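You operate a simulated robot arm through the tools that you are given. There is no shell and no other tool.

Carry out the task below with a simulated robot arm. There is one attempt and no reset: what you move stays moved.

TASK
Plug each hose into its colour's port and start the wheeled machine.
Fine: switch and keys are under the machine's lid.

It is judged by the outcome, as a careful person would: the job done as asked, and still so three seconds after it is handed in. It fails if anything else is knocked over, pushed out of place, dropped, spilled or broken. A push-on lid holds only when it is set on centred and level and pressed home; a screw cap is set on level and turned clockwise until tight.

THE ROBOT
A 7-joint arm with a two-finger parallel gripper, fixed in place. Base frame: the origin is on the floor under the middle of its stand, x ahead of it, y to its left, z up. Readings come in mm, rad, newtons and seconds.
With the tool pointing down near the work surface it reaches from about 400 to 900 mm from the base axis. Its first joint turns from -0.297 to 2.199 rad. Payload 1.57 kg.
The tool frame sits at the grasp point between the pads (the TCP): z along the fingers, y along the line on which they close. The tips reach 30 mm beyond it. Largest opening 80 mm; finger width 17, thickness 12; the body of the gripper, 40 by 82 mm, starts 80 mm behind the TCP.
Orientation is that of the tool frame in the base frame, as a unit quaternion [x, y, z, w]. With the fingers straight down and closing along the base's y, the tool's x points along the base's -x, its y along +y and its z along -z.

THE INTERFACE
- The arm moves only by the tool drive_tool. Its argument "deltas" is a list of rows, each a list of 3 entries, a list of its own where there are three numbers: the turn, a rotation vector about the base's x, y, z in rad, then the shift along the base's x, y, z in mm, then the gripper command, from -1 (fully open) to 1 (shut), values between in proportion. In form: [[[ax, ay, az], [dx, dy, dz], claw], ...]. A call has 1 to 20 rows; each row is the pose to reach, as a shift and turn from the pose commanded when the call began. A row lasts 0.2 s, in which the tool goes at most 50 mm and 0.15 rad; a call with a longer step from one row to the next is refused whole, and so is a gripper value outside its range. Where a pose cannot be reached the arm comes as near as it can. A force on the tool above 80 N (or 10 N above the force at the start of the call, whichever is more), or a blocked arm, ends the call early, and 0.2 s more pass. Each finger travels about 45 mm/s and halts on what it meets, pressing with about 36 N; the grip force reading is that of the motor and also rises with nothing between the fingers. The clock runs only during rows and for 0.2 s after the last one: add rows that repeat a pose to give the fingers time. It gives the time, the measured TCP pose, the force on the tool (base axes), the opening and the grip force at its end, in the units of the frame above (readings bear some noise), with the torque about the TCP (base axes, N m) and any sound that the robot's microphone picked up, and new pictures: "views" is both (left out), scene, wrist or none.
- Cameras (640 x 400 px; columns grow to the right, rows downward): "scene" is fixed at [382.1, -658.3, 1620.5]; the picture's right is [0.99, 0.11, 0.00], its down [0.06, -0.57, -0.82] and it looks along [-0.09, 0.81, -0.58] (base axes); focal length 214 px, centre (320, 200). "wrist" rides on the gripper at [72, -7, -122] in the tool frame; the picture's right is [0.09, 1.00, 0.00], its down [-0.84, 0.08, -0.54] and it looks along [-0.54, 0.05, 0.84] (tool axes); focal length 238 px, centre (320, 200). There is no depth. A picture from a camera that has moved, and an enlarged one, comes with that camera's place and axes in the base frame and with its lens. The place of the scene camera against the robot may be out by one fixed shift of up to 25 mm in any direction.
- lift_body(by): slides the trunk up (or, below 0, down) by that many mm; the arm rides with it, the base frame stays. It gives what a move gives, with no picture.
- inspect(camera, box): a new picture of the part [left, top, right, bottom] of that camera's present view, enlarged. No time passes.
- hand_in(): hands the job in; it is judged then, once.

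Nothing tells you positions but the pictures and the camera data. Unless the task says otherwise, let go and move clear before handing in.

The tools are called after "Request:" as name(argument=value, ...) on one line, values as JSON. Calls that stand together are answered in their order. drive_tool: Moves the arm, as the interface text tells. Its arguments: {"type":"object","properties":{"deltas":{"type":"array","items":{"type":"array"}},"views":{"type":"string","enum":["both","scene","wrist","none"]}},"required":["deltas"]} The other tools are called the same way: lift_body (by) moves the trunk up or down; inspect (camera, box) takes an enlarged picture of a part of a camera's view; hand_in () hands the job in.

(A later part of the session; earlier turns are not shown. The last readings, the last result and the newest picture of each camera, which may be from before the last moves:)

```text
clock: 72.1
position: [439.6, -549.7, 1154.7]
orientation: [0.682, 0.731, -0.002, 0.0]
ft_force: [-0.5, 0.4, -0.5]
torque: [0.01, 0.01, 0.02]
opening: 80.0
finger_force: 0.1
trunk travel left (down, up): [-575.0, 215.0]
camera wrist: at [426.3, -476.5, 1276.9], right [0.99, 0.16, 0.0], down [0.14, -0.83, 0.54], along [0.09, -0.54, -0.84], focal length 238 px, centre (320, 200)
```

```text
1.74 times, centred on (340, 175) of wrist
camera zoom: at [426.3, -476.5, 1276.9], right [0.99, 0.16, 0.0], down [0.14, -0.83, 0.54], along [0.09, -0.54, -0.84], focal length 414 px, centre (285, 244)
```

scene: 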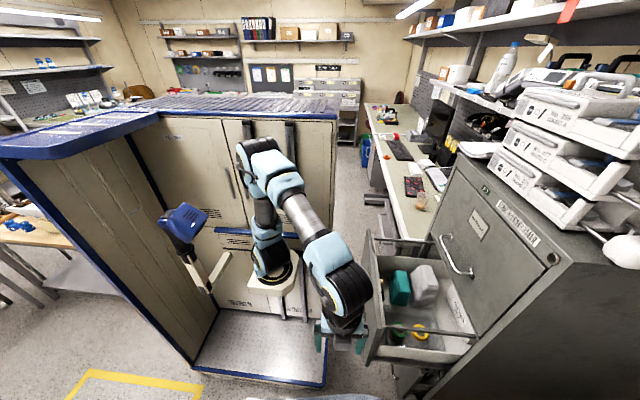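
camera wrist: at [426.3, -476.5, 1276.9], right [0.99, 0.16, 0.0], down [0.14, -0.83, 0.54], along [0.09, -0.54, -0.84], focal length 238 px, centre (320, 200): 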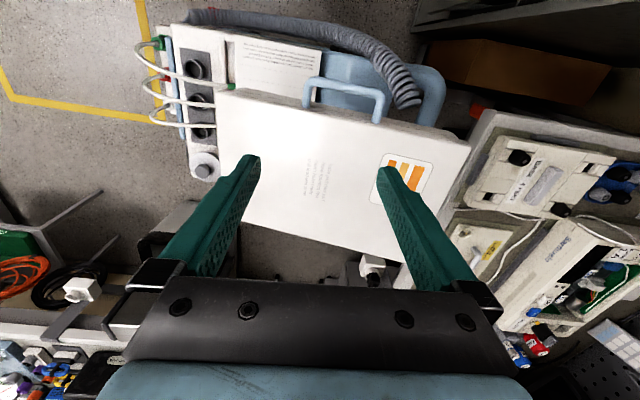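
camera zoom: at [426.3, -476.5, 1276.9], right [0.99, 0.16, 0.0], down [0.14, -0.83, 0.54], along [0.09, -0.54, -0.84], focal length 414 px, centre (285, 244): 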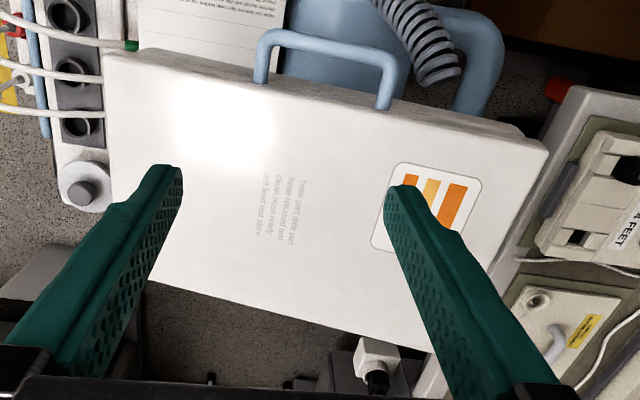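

The lid is about 305 × 195 mm, corners roughly (312,-537,970), (615,-543,1010), (310,-730,970), (625,-746,1010): tilted up toward +x, handle on the +y edge. I want to see where its hinge is, so I'll look from the -x side with the tool tilted.

Request:
drive_tool(deltas=[[[0, 0, 0.14], [-22, -5, 0], -1], [[0, 0, 0.28], [-44, -10, 0], -1], [[0, 0, 0.42], [-66, -15, 0], -1], [[0, 0, 0.56], [-88, -20, 0], -1], [[0, 0, 0.7], [-110, -25, 0], -1], [[0, 0, 0.84], [-132, -30, 0], -1], [[0, 0, 0.98], [-154, -35, -10], -1], [[0, 0, 1.12], [-176, -40, -20], -1], [[0, 0, 1.26], [-198, -45, -30], -1], [[0, 0, 1.4], [-220, -50, -40], -1], [[0, 0, 1.5], [-230, -55, -50], -1]], views="none")

Request:
drive_tool(deltas=[[[0, -0.13, 0], [0, 0, 0], -1], [[0, -0.26, 0], [0, 0, 0], -1], [[0, -0.39, 0], [0, 0, 0], -1], [[0, -0.52, 0], [0, 0, 0], -1], [[0, -0.6, 0], [0, 0, 0], -1]], views="both")

Request:
inspect(camera="wrist", box=[120, 60, 460, 280])

```text
clock: 74.5
position: [210.8, -599.9, 1103.6]
orientation: [-0.001, 1.0, -0.002, 0.002]
ft_force: [0.4, 0.0, -0.3]
torque: [0.0, -0.01, 0.01]
opening: 80.2
finger_force: 0.0
trunk travel left (down, up): [-575.0, 215.0]
```

```text
clock: 75.7
position: [211.2, -600.1, 1104.3]
orientation: [0.002, 0.954, -0.003, 0.298]
ft_force: [0.6, 0.1, 0.6]
torque: [0.02, 0.0, 0.01]
opening: 80.0
finger_force: 0.0
trunk travel left (down, up): [-575.0, 215.0]
camera wrist: at [80.8, -606.8, 1164.1], right [-0.07, 1.0, -0.06], down [0.38, 0.08, 0.92], along [0.92, 0.05, -0.39], focal length 238 px, centre (320, 200)
```

scene: 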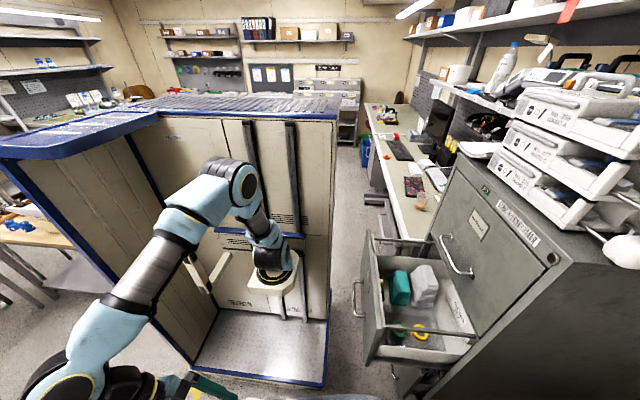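
wrist: 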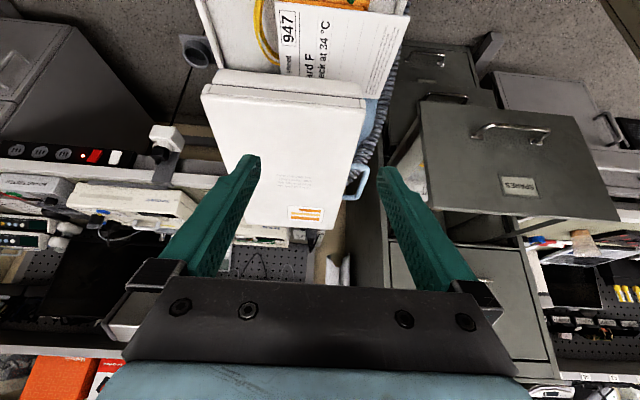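

```text
1.82 times, centred on (290, 170) of wrist
camera zoom: at [80.8, -606.8, 1164.1], right [-0.07, 1.0, -0.06], down [0.38, 0.08, 0.92], along [0.92, 0.05, -0.39], focal length 433 px, centre (374, 254)
```

zoom: 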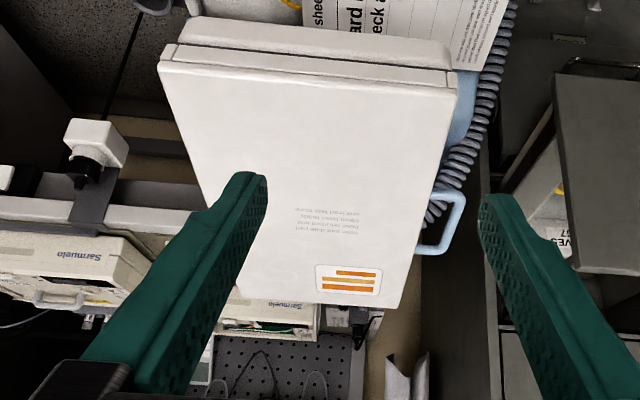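

No hinge visible from this side; it's probably on the -y edge opposite the handle. I'll swing round for a look at the lid's -y edge.

Request:
drive_tool(deltas=[[[0, 0, 0.13], [6, -10, 5], -1], [[0, 0, 0.26], [12, -20, 10], -1], [[0, 0, 0.39], [18, -30, 15], -1], [[0, 0, 0.52], [24, -40, 20], -1], [[0, 0, 0.65], [30, -50, 20], -1], [[0, 0, 0.78], [36, -60, 20], -1], [[0, 0, 0.91], [42, -70, 20], -1], [[0, 0, 1.04], [48, -80, 20], -1], [[0, 0, 1.17], [54, -90, 20], -1], [[0, 0, 1.2], [60, -100, 20], -1]], views="both")

Request:
inspect(camera="wrist", box=[100, 40, 460, 280])

```text
clock: 77.9
position: [252.1, -657.0, 1129.5]
orientation: [-0.502, 0.812, 0.153, 0.256]
ft_force: [1.9, 0.3, -0.9]
torque: [0.01, 0.07, 0.02]
opening: 79.9
finger_force: 0.0
out of reach, approached as far as the arm can: row 8, 9, 10
trunk travel left (down, up): [-575.0, 215.0]
camera wrist: at [198.8, -773.8, 1189.3], right [-0.92, 0.38, -0.06], down [0.09, 0.38, 0.92], along [0.37, 0.85, -0.38], focal length 238 px, centre (320, 200)
```

scene: 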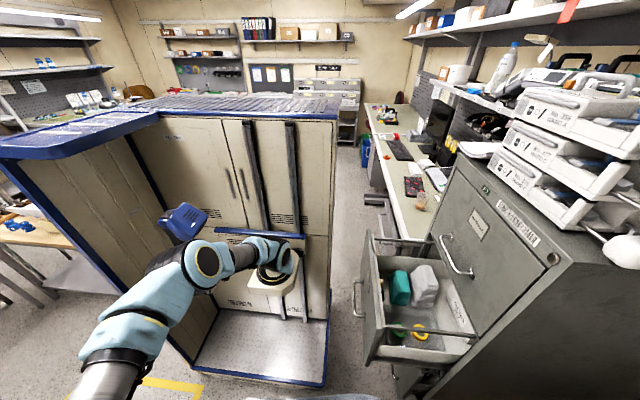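
wrist: 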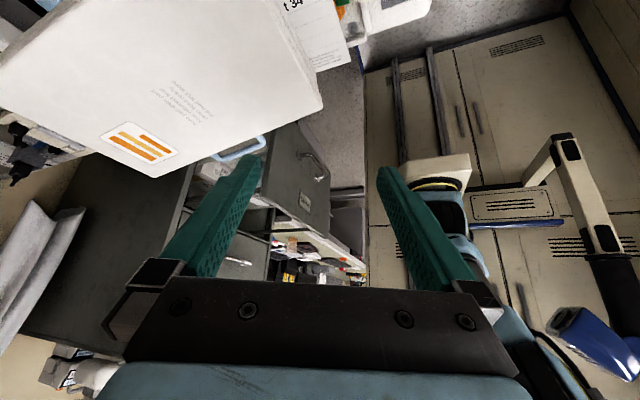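

```text
1.67 times, centred on (280, 160) of wrist
camera zoom: at [198.8, -773.8, 1189.3], right [-0.92, 0.38, -0.06], down [0.09, 0.38, 0.92], along [0.37, 0.85, -0.38], focal length 397 px, centre (387, 267)
```

zoom: 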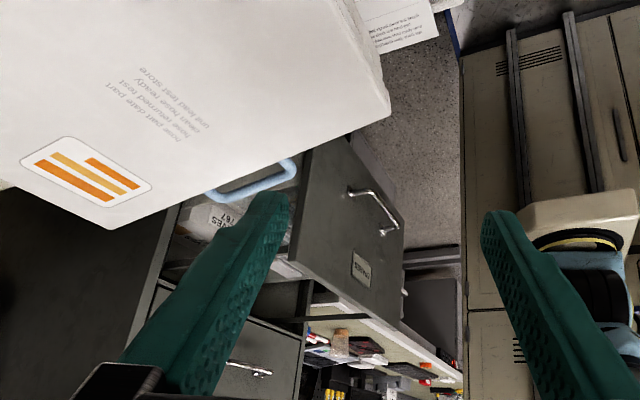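

That view missed the -y edge, so I'll rely on the handle being opposite the hinge and test gently. I compute the bar from (421,-512,960) to (504,-511,981), standing ~29 mm off the lid's face. I'll undo the tilt/turn and get into position in front of the handle.

Request:
drive_tool(deltas=[[[0, 0, -0.13], [10, 12, 0], -1], [[0, 0, -0.26], [20, 24, 0], -1], [[0, 0, -0.39], [30, 36, 0], -1], [[0, 0, -0.52], [40, 48, 0], -1], [[0, 0, -0.65], [50, 60, 0], -1], [[0, 0, -0.78], [60, 72, 0], -1], [[0, 0, -0.91], [70, 84, 0], -1], [[0, 0, -1.04], [80, 96, 0], -1], [[0, 0, -1.13], [90, 108, 0], -1]], views="none")

Request:
drive_tool(deltas=[[[0, 0.12, 0], [20, 20, 0], -1], [[0, 0.24, 0], [40, 40, 0], -1], [[0, 0.36, 0], [60, 60, 0], -1], [[0, 0.48, 0], [80, 80, 0], -1], [[0, 0.6, 0], [100, 100, 0], -1]], views="wrist")

```text
clock: 79.9
position: [341.2, -548.4, 1131.4]
orientation: [0.012, 0.954, -0.008, 0.298]
ft_force: [-0.6, 0.3, -0.4]
torque: [-0.02, -0.05, 0.02]
opening: 79.9
finger_force: 0.1
trunk travel left (down, up): [-575.0, 215.0]
```

```text
clock: 81.1
position: [443.3, -450.9, 1131.8]
orientation: [0.008, 1.0, -0.011, 0.003]
ft_force: [0.0, -0.6, -0.3]
torque: [-0.03, -0.02, 0.0]
opening: 79.6
finger_force: 0.1
trunk travel left (down, up): [-575.0, 215.0]
camera wrist: at [368.5, -453.9, 1253.6], right [-0.08, 1.0, -0.02], down [0.84, 0.08, 0.54], along [0.54, 0.02, -0.84], focal length 238 px, centre (320, 200)
```

wrist: 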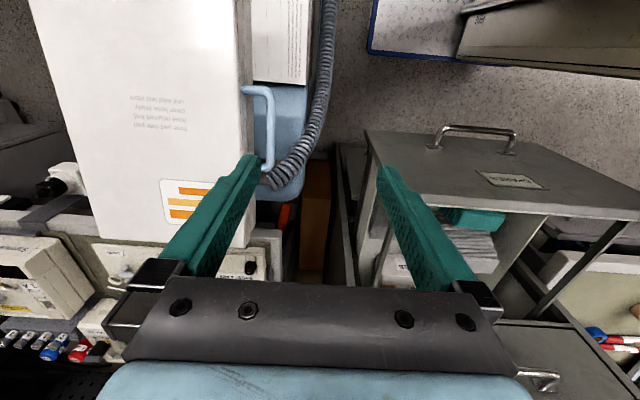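

The tool is back upright near (443, -451, 1132). Before tilting the gripper toward the handle I'll check the clearance to the open drawer on the right.

Request:
inspect(camera="wrist", box=[200, 50, 640, 290])

Request:
inspect(camera="scene", box=[300, 200, 500, 400])

```text
1.45 times, centred on (420, 170) of wrist
camera zoom: at [368.5, -453.9, 1253.6], right [-0.08, 1.0, -0.02], down [0.84, 0.08, 0.54], along [0.54, 0.02, -0.84], focal length 347 px, centre (174, 244)
```

zoom: 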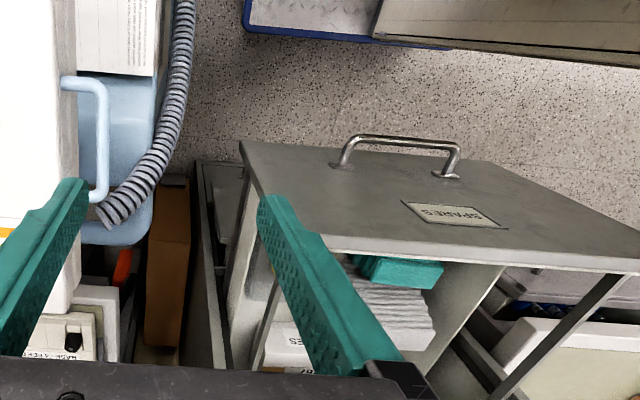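

```text
2.00 times, centred on (400, 300) of scene
camera zoom: at [382.1, -658.3, 1620.5], right [0.99, 0.11, 0.0], down [0.06, -0.57, -0.82], along [-0.09, 0.81, -0.58], focal length 429 px, centre (160, 0)
```

zoom: 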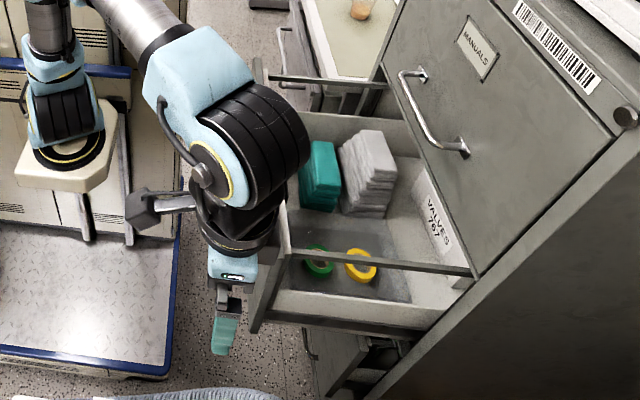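

The drawer's near top corner is about (536, -332, 950), so I'll approach the handle with the tool pitched 45° (pointing -y and down), keeping the wrist above and left of it. First the tilt, then the roll to match the bar's ~14° slope.

Request:
drive_tool(deltas=[[[-0.12, 0, 0], [0, 5, 0], -1], [[-0.24, 0, 0], [0, 10, -10], -1], [[-0.36, 0, 0], [0, 10, -20], -1], [[-0.48, 0, 0], [0, 10, -30], -1], [[-0.6, 0, 0], [0, 10, -40], -1], [[-0.7, 0, 0], [0, 10, -50], -1], [[-0.765, 0, 0], [0, 10, -60], -1]], views="none")

Request:
drive_tool(deltas=[[[0, -0.12, 0], [0, 0, 0], -1], [[0, -0.2475, 0], [5, 0, -10], -1]], views="both")

Request:
inspect(camera="wrist", box=[200, 80, 440, 280])

```text
clock: 82.7
position: [440.5, -438.8, 1070.8]
orientation: [0.005, 0.924, -0.382, 0.006]
ft_force: [-0.3, -0.3, 1.1]
torque: [0.01, 0.01, -0.01]
opening: 80.1
finger_force: 0.1
trunk travel left (down, up): [-575.0, 215.0]
```

```text
clock: 83.3
position: [447.7, -438.9, 1061.2]
orientation: [0.054, 0.916, -0.378, 0.119]
ft_force: [-0.1, -0.1, 0.6]
torque: [0.0, -0.03, -0.01]
opening: 80.1
finger_force: 0.0
trunk travel left (down, up): [-575.0, 215.0]
camera wrist: at [352.6, -356.7, 1130.2], right [0.1, 0.7, -0.7], down [0.72, 0.43, 0.54], along [0.68, -0.56, -0.47], focal length 238 px, centre (320, 200)
```

scene: 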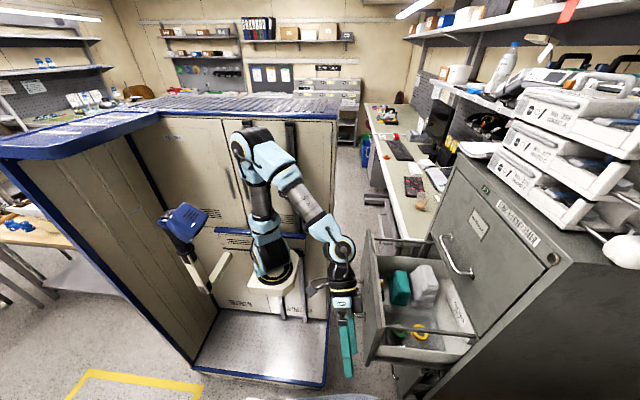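
wrist: 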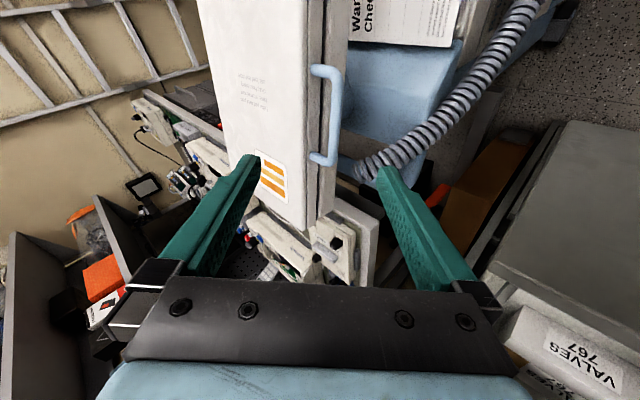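

```text
2.00 times, centred on (320, 180) of wrist
camera zoom: at [352.6, -356.7, 1130.2], right [0.1, 0.7, -0.7], down [0.72, 0.43, 0.54], along [0.68, -0.56, -0.47], focal length 477 px, centre (320, 240)
```

zoom: 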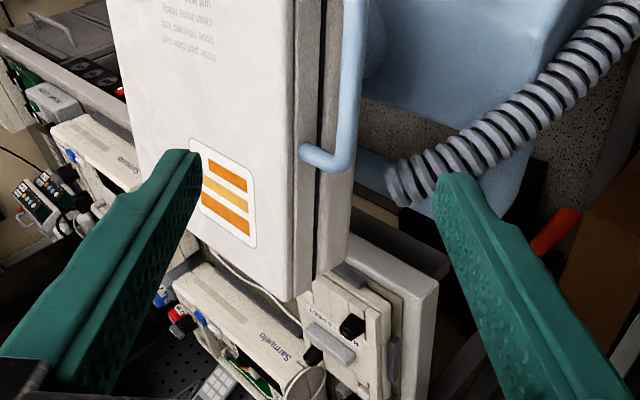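

The handle bar runs straight along the picture's vertical, as planned; bar centre ≈ (460, -513, 968). I'll close in to ~40 mm before it with a 24 mm opening and check alignment.

Request:
drive_tool(deltas=[[[0, 0, 0], [0.6, -11, -17.5], 0.4], [[0, 0, 0], [1.2, -22, -35], 0.4], [[0, 0, 0], [1.9, -33, -53], 0.4], [[0, 0, 0], [1.9, -33, -53], 0.4], [[0, 0, 0], [1.9, -33, -53], 0.4]], views="wrist")

Request:
inspect(camera="wrist", box=[240, 60, 400, 240])

```text
clock: 84.5
position: [450.6, -471.5, 1008.0]
orientation: [0.053, 0.916, -0.379, 0.119]
ft_force: [0.2, 0.5, -0.2]
torque: [-0.01, -0.02, 0.0]
opening: 24.2
finger_force: 0.1
trunk travel left (down, up): [-575.0, 215.0]
camera wrist: at [356.4, -389.2, 1077.8], right [0.1, 0.7, -0.7], down [0.73, 0.43, 0.53], along [0.68, -0.56, -0.47], focal length 238 px, centre (320, 200)
```

wrist: 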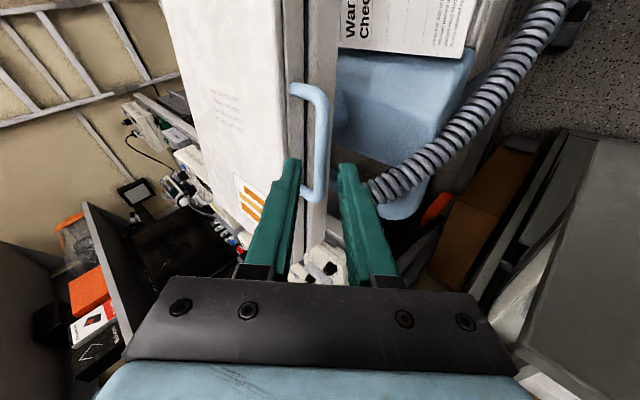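

```text
2.22 times, centred on (320, 150) of wrist
camera zoom: at [356.4, -389.2, 1077.8], right [0.1, 0.7, -0.7], down [0.73, 0.43, 0.53], along [0.68, -0.56, -0.47], focal length 530 px, centre (320, 311)
```

zoom: 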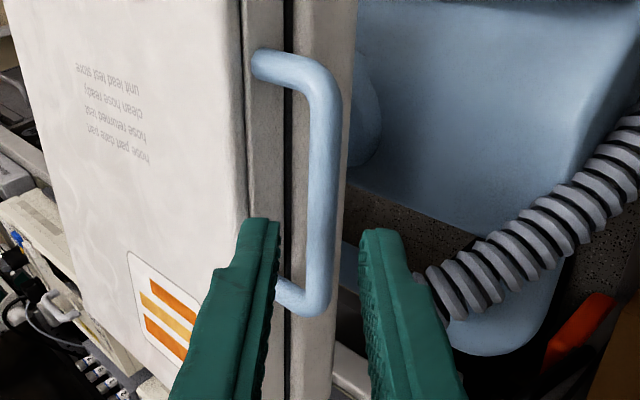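

The bar is centred between the fingers (about 1 mm off). Advancing 40 mm along the tool axis to straddle the bar.

Request:
drive_tool(deltas=[[[0, 0, 0], [2, -7, -7.2], 0.4], [[0, 0, 0], [3.8, -13.8, -14.3], 0.4], [[0, 0, 0], [5.5, -20.5, -21.2], 0.4], [[0, 0, 0], [7.3, -27.3, -28.3], 0.4]], views="wrist")

Request:
inspect(camera="wrist", box=[240, 60, 400, 240])

```text
clock: 85.5
position: [457.8, -499.5, 978.6]
orientation: [0.053, 0.916, -0.379, 0.119]
ft_force: [-0.4, 0.4, 1.0]
torque: [0.01, -0.03, 0.02]
opening: 24.1
finger_force: 0.1
trunk travel left (down, up): [-575.0, 215.0]
camera wrist: at [362.7, -418.1, 1047.7], right [0.1, 0.71, -0.7], down [0.73, 0.43, 0.54], along [0.68, -0.56, -0.47], focal length 238 px, centre (320, 200)
```

wrist: 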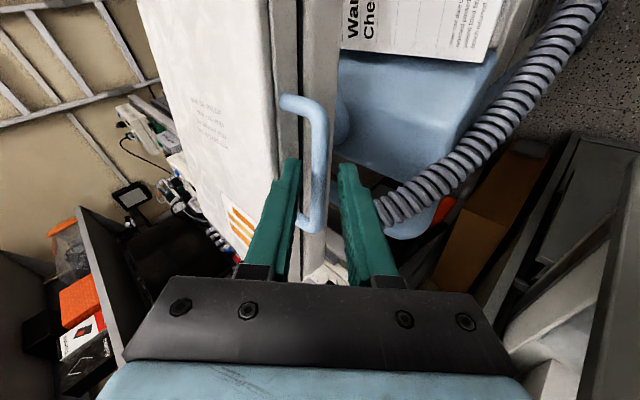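

```text
2.22 times, centred on (320, 150) of wrist
camera zoom: at [362.7, -418.1, 1047.7], right [0.1, 0.71, -0.7], down [0.73, 0.43, 0.54], along [0.68, -0.56, -0.47], focal length 530 px, centre (320, 311)
```

zoom: 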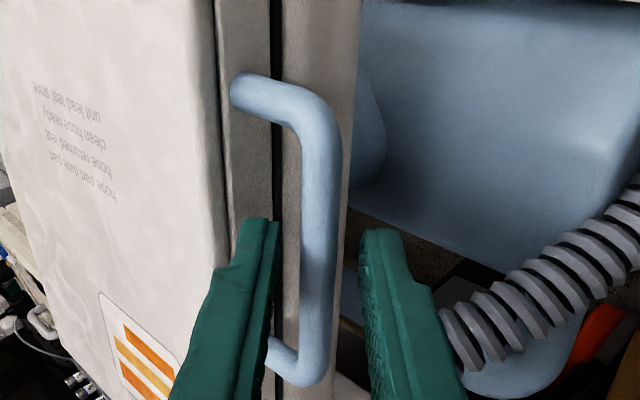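

The bar sits between the fingertips. Closing on it.

Request:
drive_tool(deltas=[[[0, 0, 0], [0, 0, 0], 0.6], [[0, 0, 0], [0, 0, 0], 0.8], [[0, 0, 0], [0, 0, 0], 0.95], [[0, 0, 0], [0, 0, 0], 0.95]], views="wrist")

Request:
inspect(camera="wrist", box=[240, 60, 400, 240])

```text
clock: 86.5
position: [457.1, -500.2, 978.5]
orientation: [0.053, 0.916, -0.379, 0.119]
ft_force: [0.3, -6.0, 3.0]
torque: [-0.17, 0.43, 0.31]
opening: 11.1
finger_force: 28.7
trunk travel left (down, up): [-575.0, 215.0]
camera wrist: at [362.7, -418.6, 1048.2], right [0.1, 0.7, -0.7], down [0.73, 0.43, 0.53], along [0.68, -0.56, -0.47], focal length 238 px, centre (320, 200)
```

wrist: 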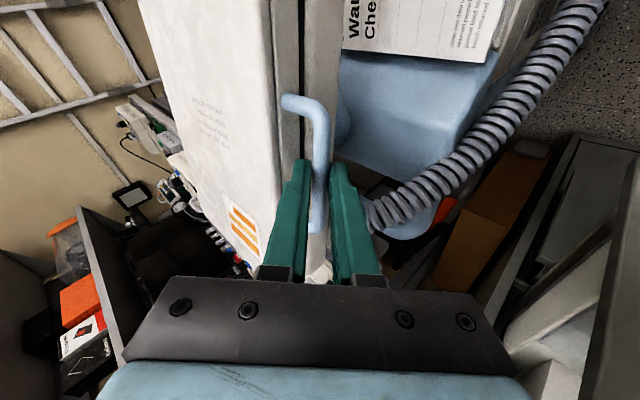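

```text
2.22 times, centred on (320, 150) of wrist
camera zoom: at [362.7, -418.6, 1048.2], right [0.1, 0.7, -0.7], down [0.73, 0.43, 0.53], along [0.68, -0.56, -0.47], focal length 530 px, centre (320, 311)
```

zoom: 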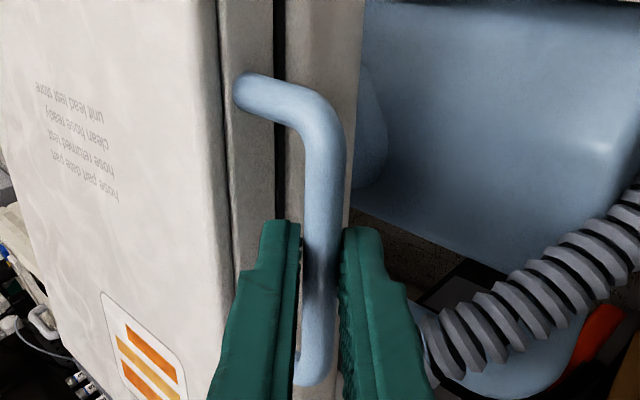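

The bar is held (11 mm). I'll lift it along the expected hinge arc by only ~5° first to see how the lid responds.

Request:
drive_tool(deltas=[[[0.014, 0, 0.0036], [-1.7, -0.3, 6.6], 0.95], [[0.028, 0, 0.007], [-3.3, -0.8, 13.2], 0.95], [[0.0423, 0, 0.0107], [-5.0, -1.4, 19.9], 0.95]], views="wrist")

Request:
inspect(camera="wrist", box=[200, 0, 400, 240])

```text
clock: 87.3
position: [453.1, -502.9, 999.0]
orientation: [0.051, 0.924, -0.358, 0.121]
ft_force: [8.5, -16.6, -5.7]
torque: [-0.23, 0.12, 0.52]
opening: 11.3
finger_force: 29.1
trunk travel left (down, up): [-575.0, 215.0]
camera wrist: at [357.4, -425.1, 1072.7], right [0.09, 0.74, -0.67], down [0.72, 0.42, 0.55], along [0.69, -0.53, -0.49], focal length 238 px, centre (320, 200)
```

wrist: 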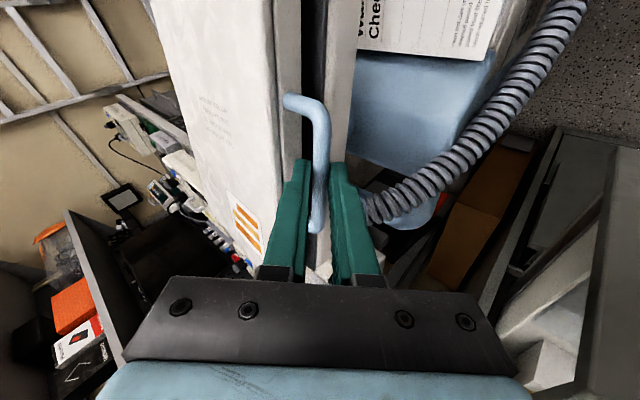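

```text
1.67 times, centred on (300, 120) of wrist
camera zoom: at [357.4, -425.1, 1072.7], right [0.09, 0.74, -0.67], down [0.72, 0.42, 0.55], along [0.69, -0.53, -0.49], focal length 397 px, centre (353, 333)
```

zoom: 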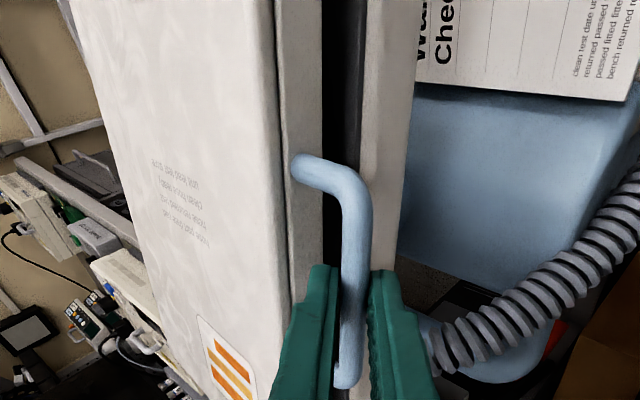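

The lid opens evenly along its front edge, so the hinge is on the -y side; the force suggests the arc curves back a bit sooner than I assumed. I'll go on to ~15° with a corrected arc.

Request:
drive_tool(deltas=[[[0.028, 0, 0.007], [-1.4, -4.8, 13.3], 0.95], [[0.056, 0, 0.014], [-3.9, -8.7, 26.3], 0.95], [[0.0847, 0, 0.0214], [-6.4, -13.3, 39.0], 0.95]], views="wrist")

Request:
inspect(camera="wrist", box=[200, 0, 420, 240])

```text
clock: 88.1
position: [444.7, -512.9, 1039.2]
orientation: [0.045, 0.939, -0.318, 0.122]
ft_force: [-3.1, 28.2, 2.0]
torque: [0.38, 0.35, 0.46]
opening: 11.4
finger_force: 29.0
trunk travel left (down, up): [-575.0, 215.0]
camera wrist: at [348.2, -443.6, 1118.4], right [0.07, 0.79, -0.61], down [0.71, 0.39, 0.59], along [0.7, -0.47, -0.54], focal length 238 px, centre (320, 200)
```

wrist: 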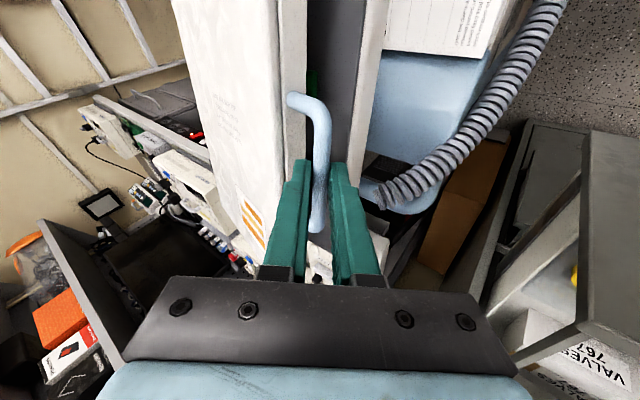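

```text
1.67 times, centred on (310, 120) of wrist
camera zoom: at [348.2, -443.6, 1118.4], right [0.07, 0.79, -0.61], down [0.71, 0.39, 0.59], along [0.7, -0.47, -0.54], focal length 397 px, centre (337, 333)
```

zoom: 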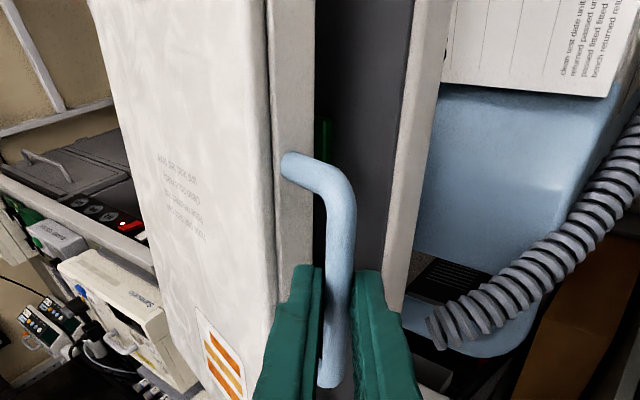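

The force now points +y, so the true arc lies between my two guesses (hinge ~230 mm back). I'll refine and continue to ~30°.

Request:
drive_tool(deltas=[[[0.0321, 0, 0.0062], [-2.9, -2.0, 14.8], 0.95], [[0.0642, 0, 0.0124], [-5.5, -8.3, 28.6], 0.95], [[0.0963, 0, 0.0187], [-8.2, -15.5, 42], 0.95], [[0.1283, 0, 0.0249], [-10.7, -23.6, 55.1], 0.95]], views="wrist")

Request:
inspect(camera="wrist", box=[200, 0, 420, 240])

```text
clock: 89.1
position: [434.5, -538.9, 1092.8]
orientation: [0.043, 0.958, -0.255, 0.122]
ft_force: [2.7, -6.0, -8.7]
torque: [-0.07, 0.14, 0.48]
opening: 11.3
finger_force: 29.1
trunk travel left (down, up): [-575.0, 215.0]
camera wrist: at [336.6, -482.8, 1180.2], right [0.05, 0.86, -0.5], down [0.7, 0.32, 0.63], along [0.71, -0.39, -0.59], focal length 238 px, centre (320, 200)
```

wrist: 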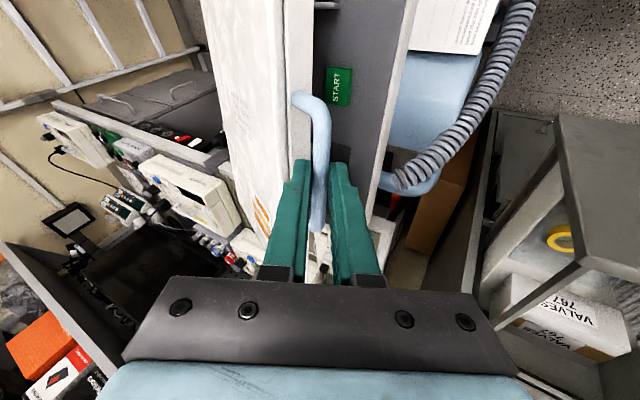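

```text
1.67 times, centred on (310, 120) of wrist
camera zoom: at [336.6, -482.8, 1180.2], right [0.05, 0.86, -0.5], down [0.7, 0.32, 0.63], along [0.71, -0.39, -0.59], focal length 397 px, centre (337, 333)
```

zoom: 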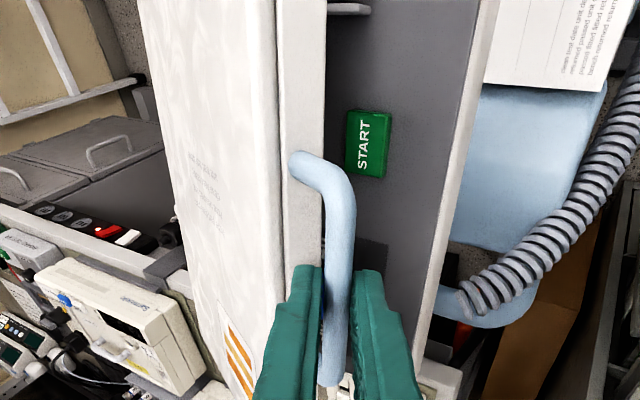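

Force is small now (just the lid's weight), and a green START key is visible under the lid. Continuing to ~60°.

Request:
drive_tool(deltas=[[[0.0321, 0, 0.0062], [-2.4, -10, 12.4], 0.95], [[0.0642, 0, 0.0124], [-4.7, -19.8, 24.2], 0.95], [[0.0963, 0, 0.0187], [-6.9, -30.4, 35.5], 0.95], [[0.1283, 0, 0.0249], [-8.9, -41.6, 46.1], 0.95], [[0.1604, 0, 0.0311], [-10.8, -53.6, 55.9], 0.95], [[0.1925, 0, 0.0373], [-12.6, -66.2, 64.9], 0.95], [[0.2246, 0, 0.0435], [-14.2, -79.3, 73.1], 0.95], [[0.2566, 0, 0.0498], [-15.6, -92.9, 80.5], 0.95]], views="wrist")

Request:
inspect(camera="wrist", box=[220, 0, 440, 240])

```text
clock: 90.9
position: [419.8, -630.4, 1175.4]
orientation: [0.032, 0.984, -0.129, 0.123]
ft_force: [-0.7, 1.0, -3.4]
torque: [-0.03, 0.0, 0.47]
opening: 11.2
finger_force: 29.0
trunk travel left (down, up): [-575.0, 215.0]
camera wrist: at [318.2, -602.6, 1273.7], right [0.01, 0.96, -0.27], down [0.69, 0.19, 0.7], along [0.72, -0.19, -0.66], focal length 238 px, centre (320, 200)
```

wrist: 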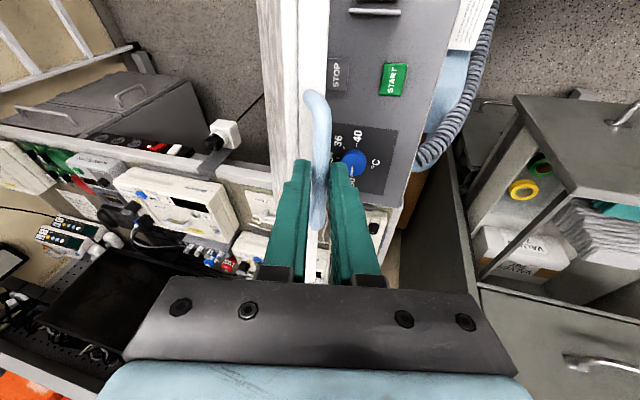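

```text
1.67 times, centred on (330, 120) of wrist
camera zoom: at [318.2, -602.6, 1273.7], right [0.01, 0.96, -0.27], down [0.69, 0.19, 0.7], along [0.72, -0.19, -0.66], focal length 397 px, centre (303, 333)
```

zoom: 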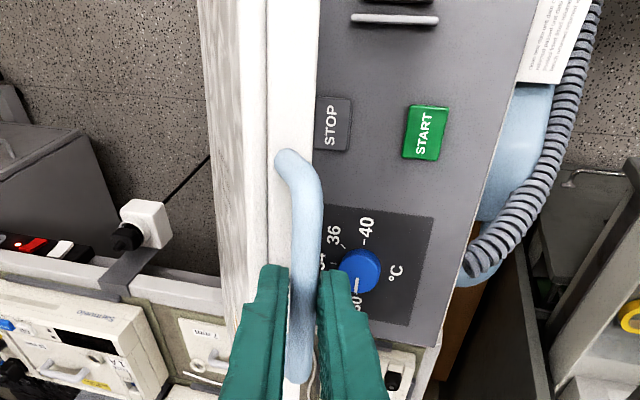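

Now I can see the panel: STOP and START keys, a temperature dial (…34, 36, 40 °C) and a switch at the far end. I'll carry the lid on past vertical so that it can rest open, first to ~75°, holding tool pitch.

Request:
drive_tool(deltas=[[[0, 0, 0], [-1.2, -13.6, 6.4], 0.95], [[0, 0, 0], [-2.3, -27.5, 11.9], 0.95], [[0, 0, 0], [-3.2, -41.8, 16.5], 0.95], [[0, 0, 0], [-3.9, -56.4, 20.1], 0.95]], views="both")

```text
clock: 91.9
position: [415.1, -687.6, 1196.7]
orientation: [0.032, 0.983, -0.129, 0.124]
ft_force: [4.9, 3.3, 10.8]
torque: [-0.08, -0.11, 0.53]
opening: 11.3
finger_force: 29.0
trunk travel left (down, up): [-575.0, 215.0]
camera wrist: at [313.8, -660.1, 1294.8], right [0.01, 0.96, -0.27], down [0.69, 0.19, 0.7], along [0.73, -0.19, -0.66], focal length 238 px, centre (320, 200)
```

scene: 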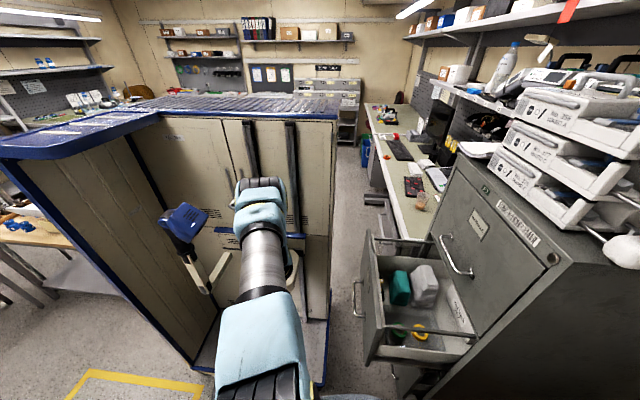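
wrist: 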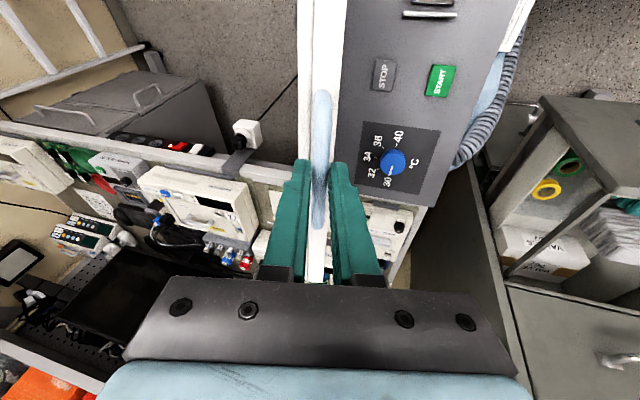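

Tracking well; the dial now reads 30 on a 30–40 °C scale. Going on to 90°.

Request:
drive_tool(deltas=[[[0, 0, 0], [-0.6, -14.8, 3.2], 0.95], [[0, 0, 0], [-1.1, -29.8, 5.5], 0.95], [[0, 0, 0], [-1.2, -44.8, 6.3], 0.95], [[0, 0, 0], [-1.2, -59.8, 6.2], 0.95]], views="wrist")

```text
clock: 92.9
position: [414.4, -746.7, 1201.5]
orientation: [0.034, 0.984, -0.128, 0.122]
ft_force: [-2.7, -0.4, 6.1]
torque: [-0.11, 0.38, 0.37]
opening: 11.1
finger_force: 29.3
trunk travel left (down, up): [-575.0, 215.0]
camera wrist: at [313.3, -718.8, 1299.6], right [0.01, 0.96, -0.27], down [0.69, 0.19, 0.7], along [0.72, -0.19, -0.67], focal length 238 px, centre (320, 200)
```

wrist: 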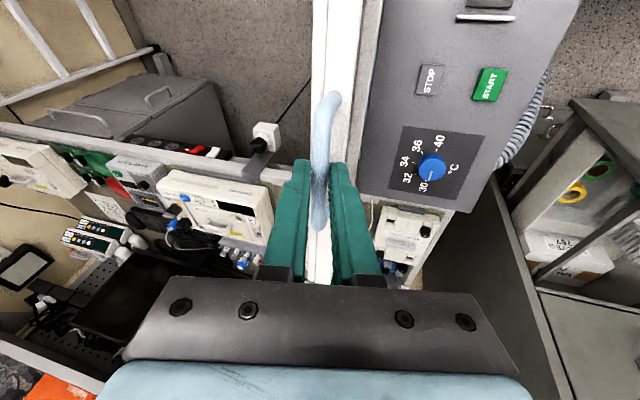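

Vertical now. A little further, to ~98–105°, watching for a stop.

Request:
drive_tool(deltas=[[[0, 0, 0], [0.2, -15, -1.0], 0.95], [[0, 0, 0], [0.6, -29.9, -2.8], 0.95], [[0, 0, 0], [1.2, -44.7, -5.8], 0.95]], views="wrist")

Request:
inspect(camera="wrist", box=[300, 0, 560, 240])

```text
clock: 93.7
position: [415.3, -793.6, 1195.1]
orientation: [0.033, 0.983, -0.128, 0.124]
ft_force: [5.1, -1.7, 1.7]
torque: [-0.23, -0.39, 0.55]
opening: 11.7
finger_force: 29.2
trunk travel left (down, up): [-575.0, 215.0]
camera wrist: at [314.3, -764.9, 1292.8], right [0.01, 0.96, -0.27], down [0.69, 0.19, 0.7], along [0.72, -0.19, -0.66], focal length 238 px, centre (320, 200)
```

wrist: 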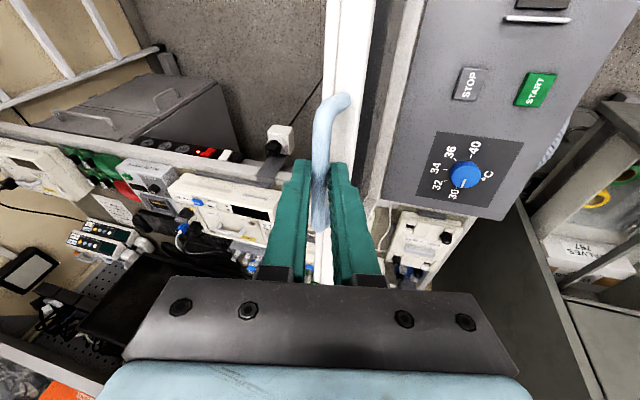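

```text
1.67 times, centred on (430, 120) of wrist
camera zoom: at [314.3, -764.9, 1292.8], right [0.01, 0.96, -0.27], down [0.69, 0.19, 0.7], along [0.72, -0.19, -0.66], focal length 397 px, centre (137, 333)
```

zoom: 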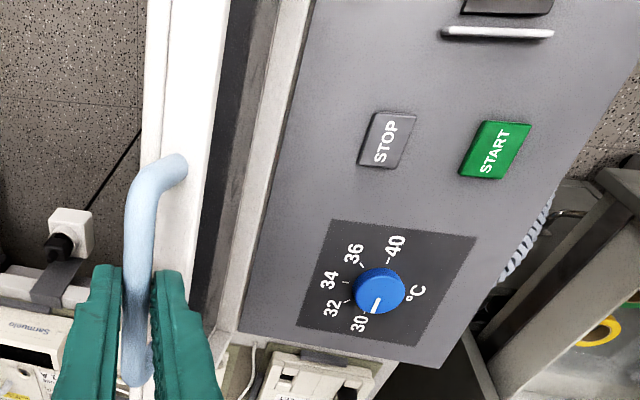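

No stop yet and force is small; I'll continue carefully to ~109°.

Request:
drive_tool(deltas=[[[0, 0, 0], [0.4, -9.8, -2.6], 0.95], [[0, 0, 0], [0.9, -19.4, -5.6], 0.95], [[0, 0, 0], [1.5, -28.7, -8.8], 0.95]], views="wrist")

```text
clock: 94.5
position: [413.4, -807.8, 1182.4]
orientation: [0.033, 0.984, -0.126, 0.122]
ft_force: [2.5, 24.2, -1.7]
torque: [0.15, -0.04, 0.25]
opening: 23.2
finger_force: 11.8
out of reach, approached as far as the arm can: row 2, 3
trunk travel left (down, up): [-575.0, 215.0]
camera wrist: at [313.0, -780.6, 1280.5], right [0.01, 0.96, -0.26], down [0.69, 0.19, 0.7], along [0.72, -0.19, -0.67], focal length 238 px, centre (320, 200)
```

wrist: 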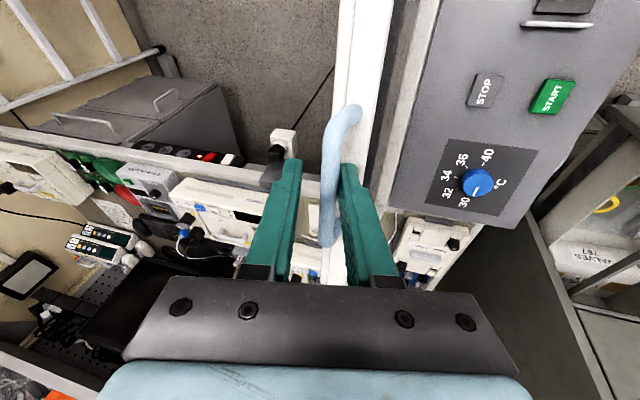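

The lid has met its stop at roughly 102–105° (past vertical) and the fingers slipped a little. I'll open them, pitch the tool back and withdraw along its axis so as not to drag the lid.

Request:
drive_tool(deltas=[[[0, 0, 0], [0, 2, 0], 0.2], [[0, 0, 0], [0, 2, 0], -0.1], [[0, 0, 0], [0, 2, 0], -0.25], [[-0.127, 0, -0.025], [-1.8, 7.5, 9.3], -0.25], [[-0.2548, 0, -0.0494], [-4.3, 19, 22.1], -0.25], [[-0.2548, 0, -0.0494], [-9.2, 34, 47.6], -0.25]], views="both")

Request:
inspect(camera="wrist", box=[220, 0, 460, 240])

```text
clock: 95.9
position: [401.8, -775.8, 1232.7]
orientation: [0.042, 0.958, -0.255, 0.123]
ft_force: [0.1, -0.5, -0.2]
torque: [0.04, 0.01, 0.0]
opening: 49.9
finger_force: 0.1
trunk travel left (down, up): [-575.0, 215.0]
camera wrist: at [303.5, -720.3, 1319.9], right [0.05, 0.86, -0.5], down [0.7, 0.32, 0.63], along [0.71, -0.39, -0.59], focal length 238 px, centre (320, 200)
```

scene: 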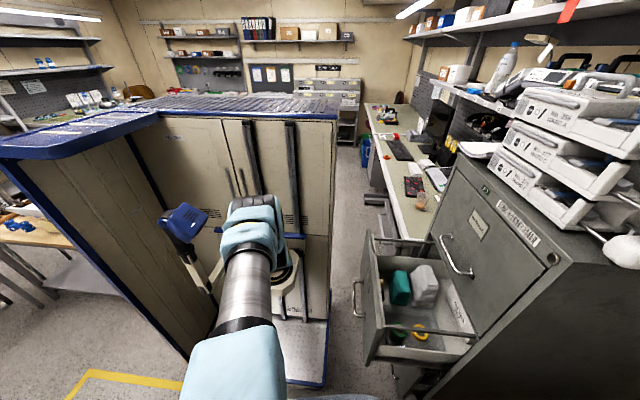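
wrist: 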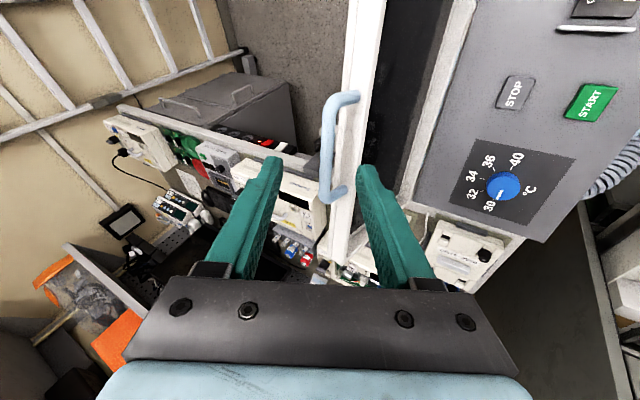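

```text
1.67 times, centred on (340, 120) of wrist
camera zoom: at [303.5, -720.3, 1319.9], right [0.05, 0.86, -0.5], down [0.7, 0.32, 0.63], along [0.71, -0.39, -0.59], focal length 397 px, centre (287, 333)
```

zoom: 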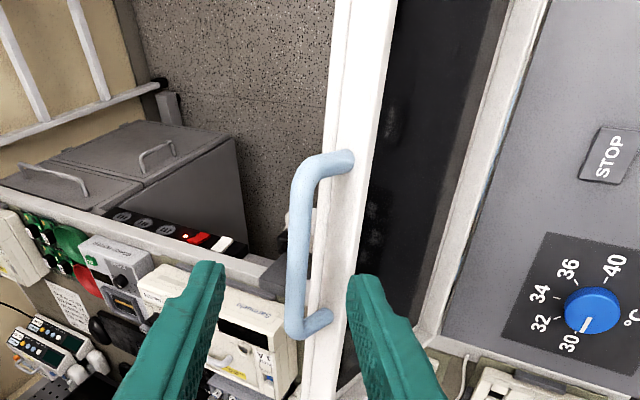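

The lid stays open by itself. I'll withdraw upward and toward +y, bringing the tool upright again, then turn the camera to view the panel.

Request:
drive_tool(deltas=[[[0, 0, 0], [-5, 20, 30], -0.25], [[0.12, 0, 0.023], [-5, 65, 40], -0.25], [[0.25, 0, 0.049], [-5, 110, 40], -0.25], [[0.38, 0, 0.074], [-5, 150, 40], -0.25], [[0.51, 0, 0.099], [-5, 185, 40], -0.25]], views="none")

Request:
drive_tool(deltas=[[[0, 0.13, 0], [0, 10, 0], -0.25], [[0, 0.24, 0], [0, 20, 0], -0.25]], views="none")

Request:
drive_tool(deltas=[[[0, 0, -0.14], [0, 0, 0], 0], [[0, 0, -0.28], [0, 0, 0], 0], [[0, 0, -0.42], [0, 0, 0], 0], [[0, 0, -0.56], [0, 0, 0], 0], [[0, 0, -0.7], [0, 0, 0], 0], [[0, 0, -0.84], [0, 0, 0], 0.5], [[0, 0, -0.98], [0, 0, 0], 0.5], [[0, 0, -1.12], [0, 0, 0], 1], [[0, 0, -1.26], [0, 0, 0], 1], [[0, 0, -1.4], [0, 0, 0], 1], [[0, 0, -1.5], [0, 0, 0], 1]], views="both")

```text
clock: 97.1
position: [398.2, -592.3, 1272.0]
orientation: [0.024, 0.992, 0.002, 0.121]
ft_force: [-0.7, -0.3, -0.3]
torque: [0.03, 0.02, 0.03]
opening: 49.9
finger_force: 0.1
trunk travel left (down, up): [-575.0, 215.0]
```

```text
clock: 97.7
position: [398.1, -571.9, 1269.3]
orientation: [0.024, 1.0, -0.001, 0.001]
ft_force: [-1.1, -0.8, -0.4]
torque: [0.0, -0.05, -0.02]
opening: 50.0
finger_force: 0.1
trunk travel left (down, up): [-575.0, 215.0]
```

```text
clock: 100.1
position: [400.2, -570.4, 1271.1]
orientation: [0.7, 0.714, -0.002, -0.001]
ft_force: [0.6, 0.1, -0.4]
torque: [0.0, 0.0, -0.01]
opening: 0.0
finger_force: 21.6
trunk travel left (down, up): [-575.0, 215.0]
camera wrist: at [389.9, -498.4, 1393.1], right [0.99, 0.11, 0.0], down [0.1, -0.83, 0.54], along [0.06, -0.54, -0.84], focal length 238 px, centre (320, 200)
```

scene: 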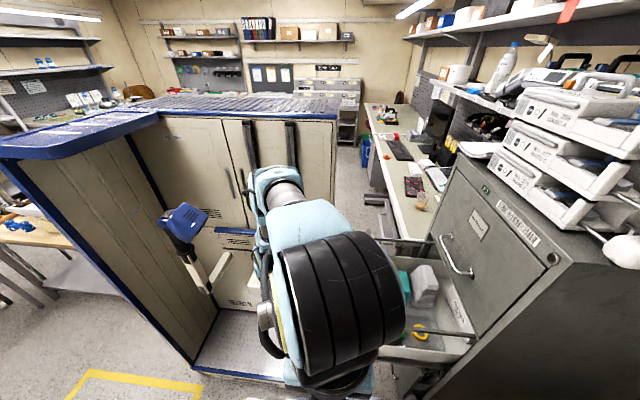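
wrist: 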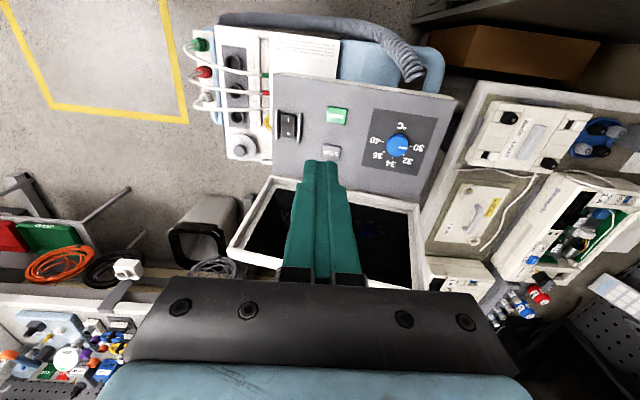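

Request:
inspect(camera="wrist", box=[260, 60, 460, 200])

Request:
inspect(camera="wrist", box=[265, 95, 315, 150])

Request:
inspect(camera="wrist", box=[355, 105, 445, 185])

Request:
inspect(camera="wrist", box=[180, 10, 350, 170])

```text
2.86 times, centred on (360, 130) of wrist
camera zoom: at [389.9, -498.4, 1393.1], right [0.99, 0.11, 0.0], down [0.1, -0.83, 0.54], along [0.06, -0.54, -0.84], focal length 681 px, centre (206, 400)
```

zoom: 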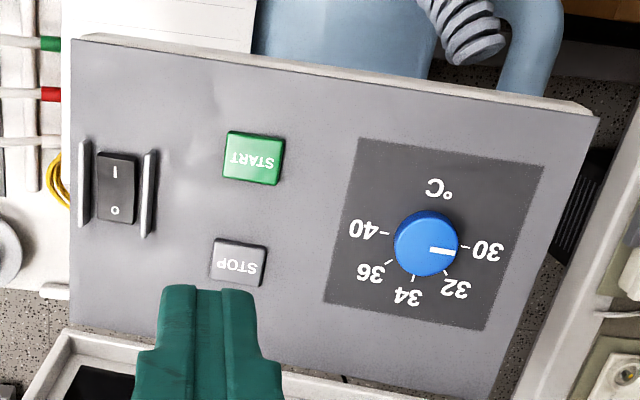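

```text
7.27 times, centred on (290, 122) of wrist
camera zoom: at [389.9, -498.4, 1393.1], right [0.99, 0.11, 0.0], down [0.1, -0.83, 0.54], along [0.06, -0.54, -0.84], focal length 1734 px, centre (538, 764)
```

zoom: 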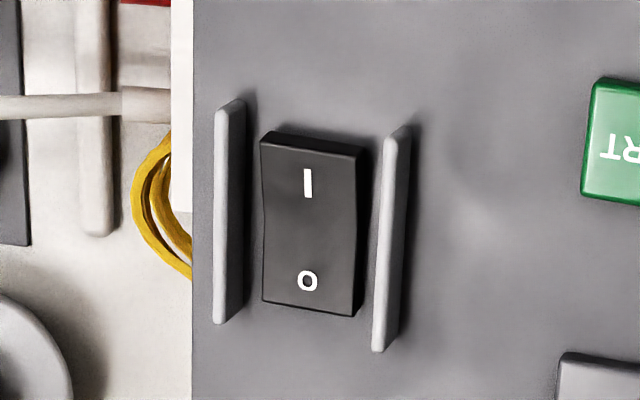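

```text
5.00 times, centred on (400, 145) of wrist
camera zoom: at [389.9, -498.4, 1393.1], right [0.99, 0.11, 0.0], down [0.1, -0.83, 0.54], along [0.06, -0.54, -0.84], focal length 1192 px, centre (-80, 475)
```

zoom: 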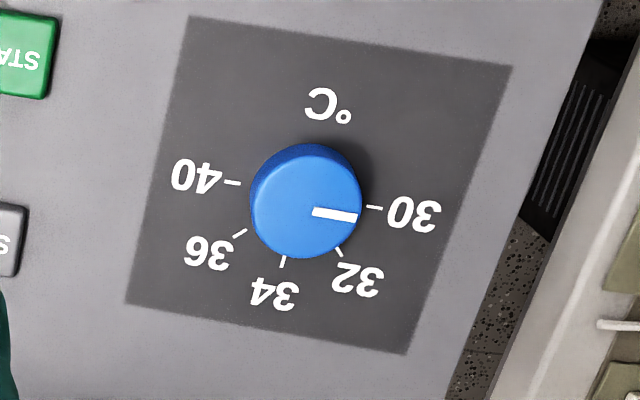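

```text
2.50 times, centred on (265, 90) of wrist
camera zoom: at [389.9, -498.4, 1393.1], right [0.99, 0.11, 0.0], down [0.1, -0.83, 0.54], along [0.06, -0.54, -0.84], focal length 596 px, centre (458, 475)
```

zoom: 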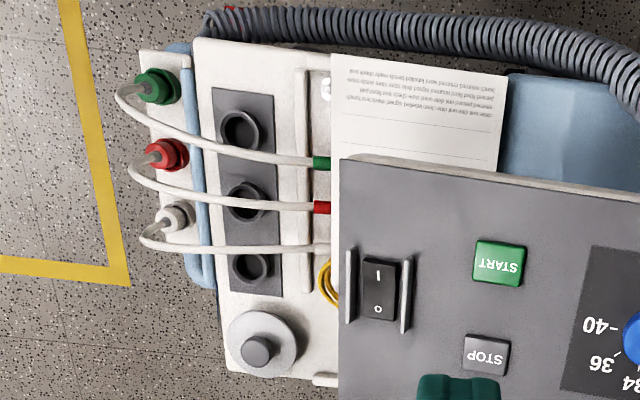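

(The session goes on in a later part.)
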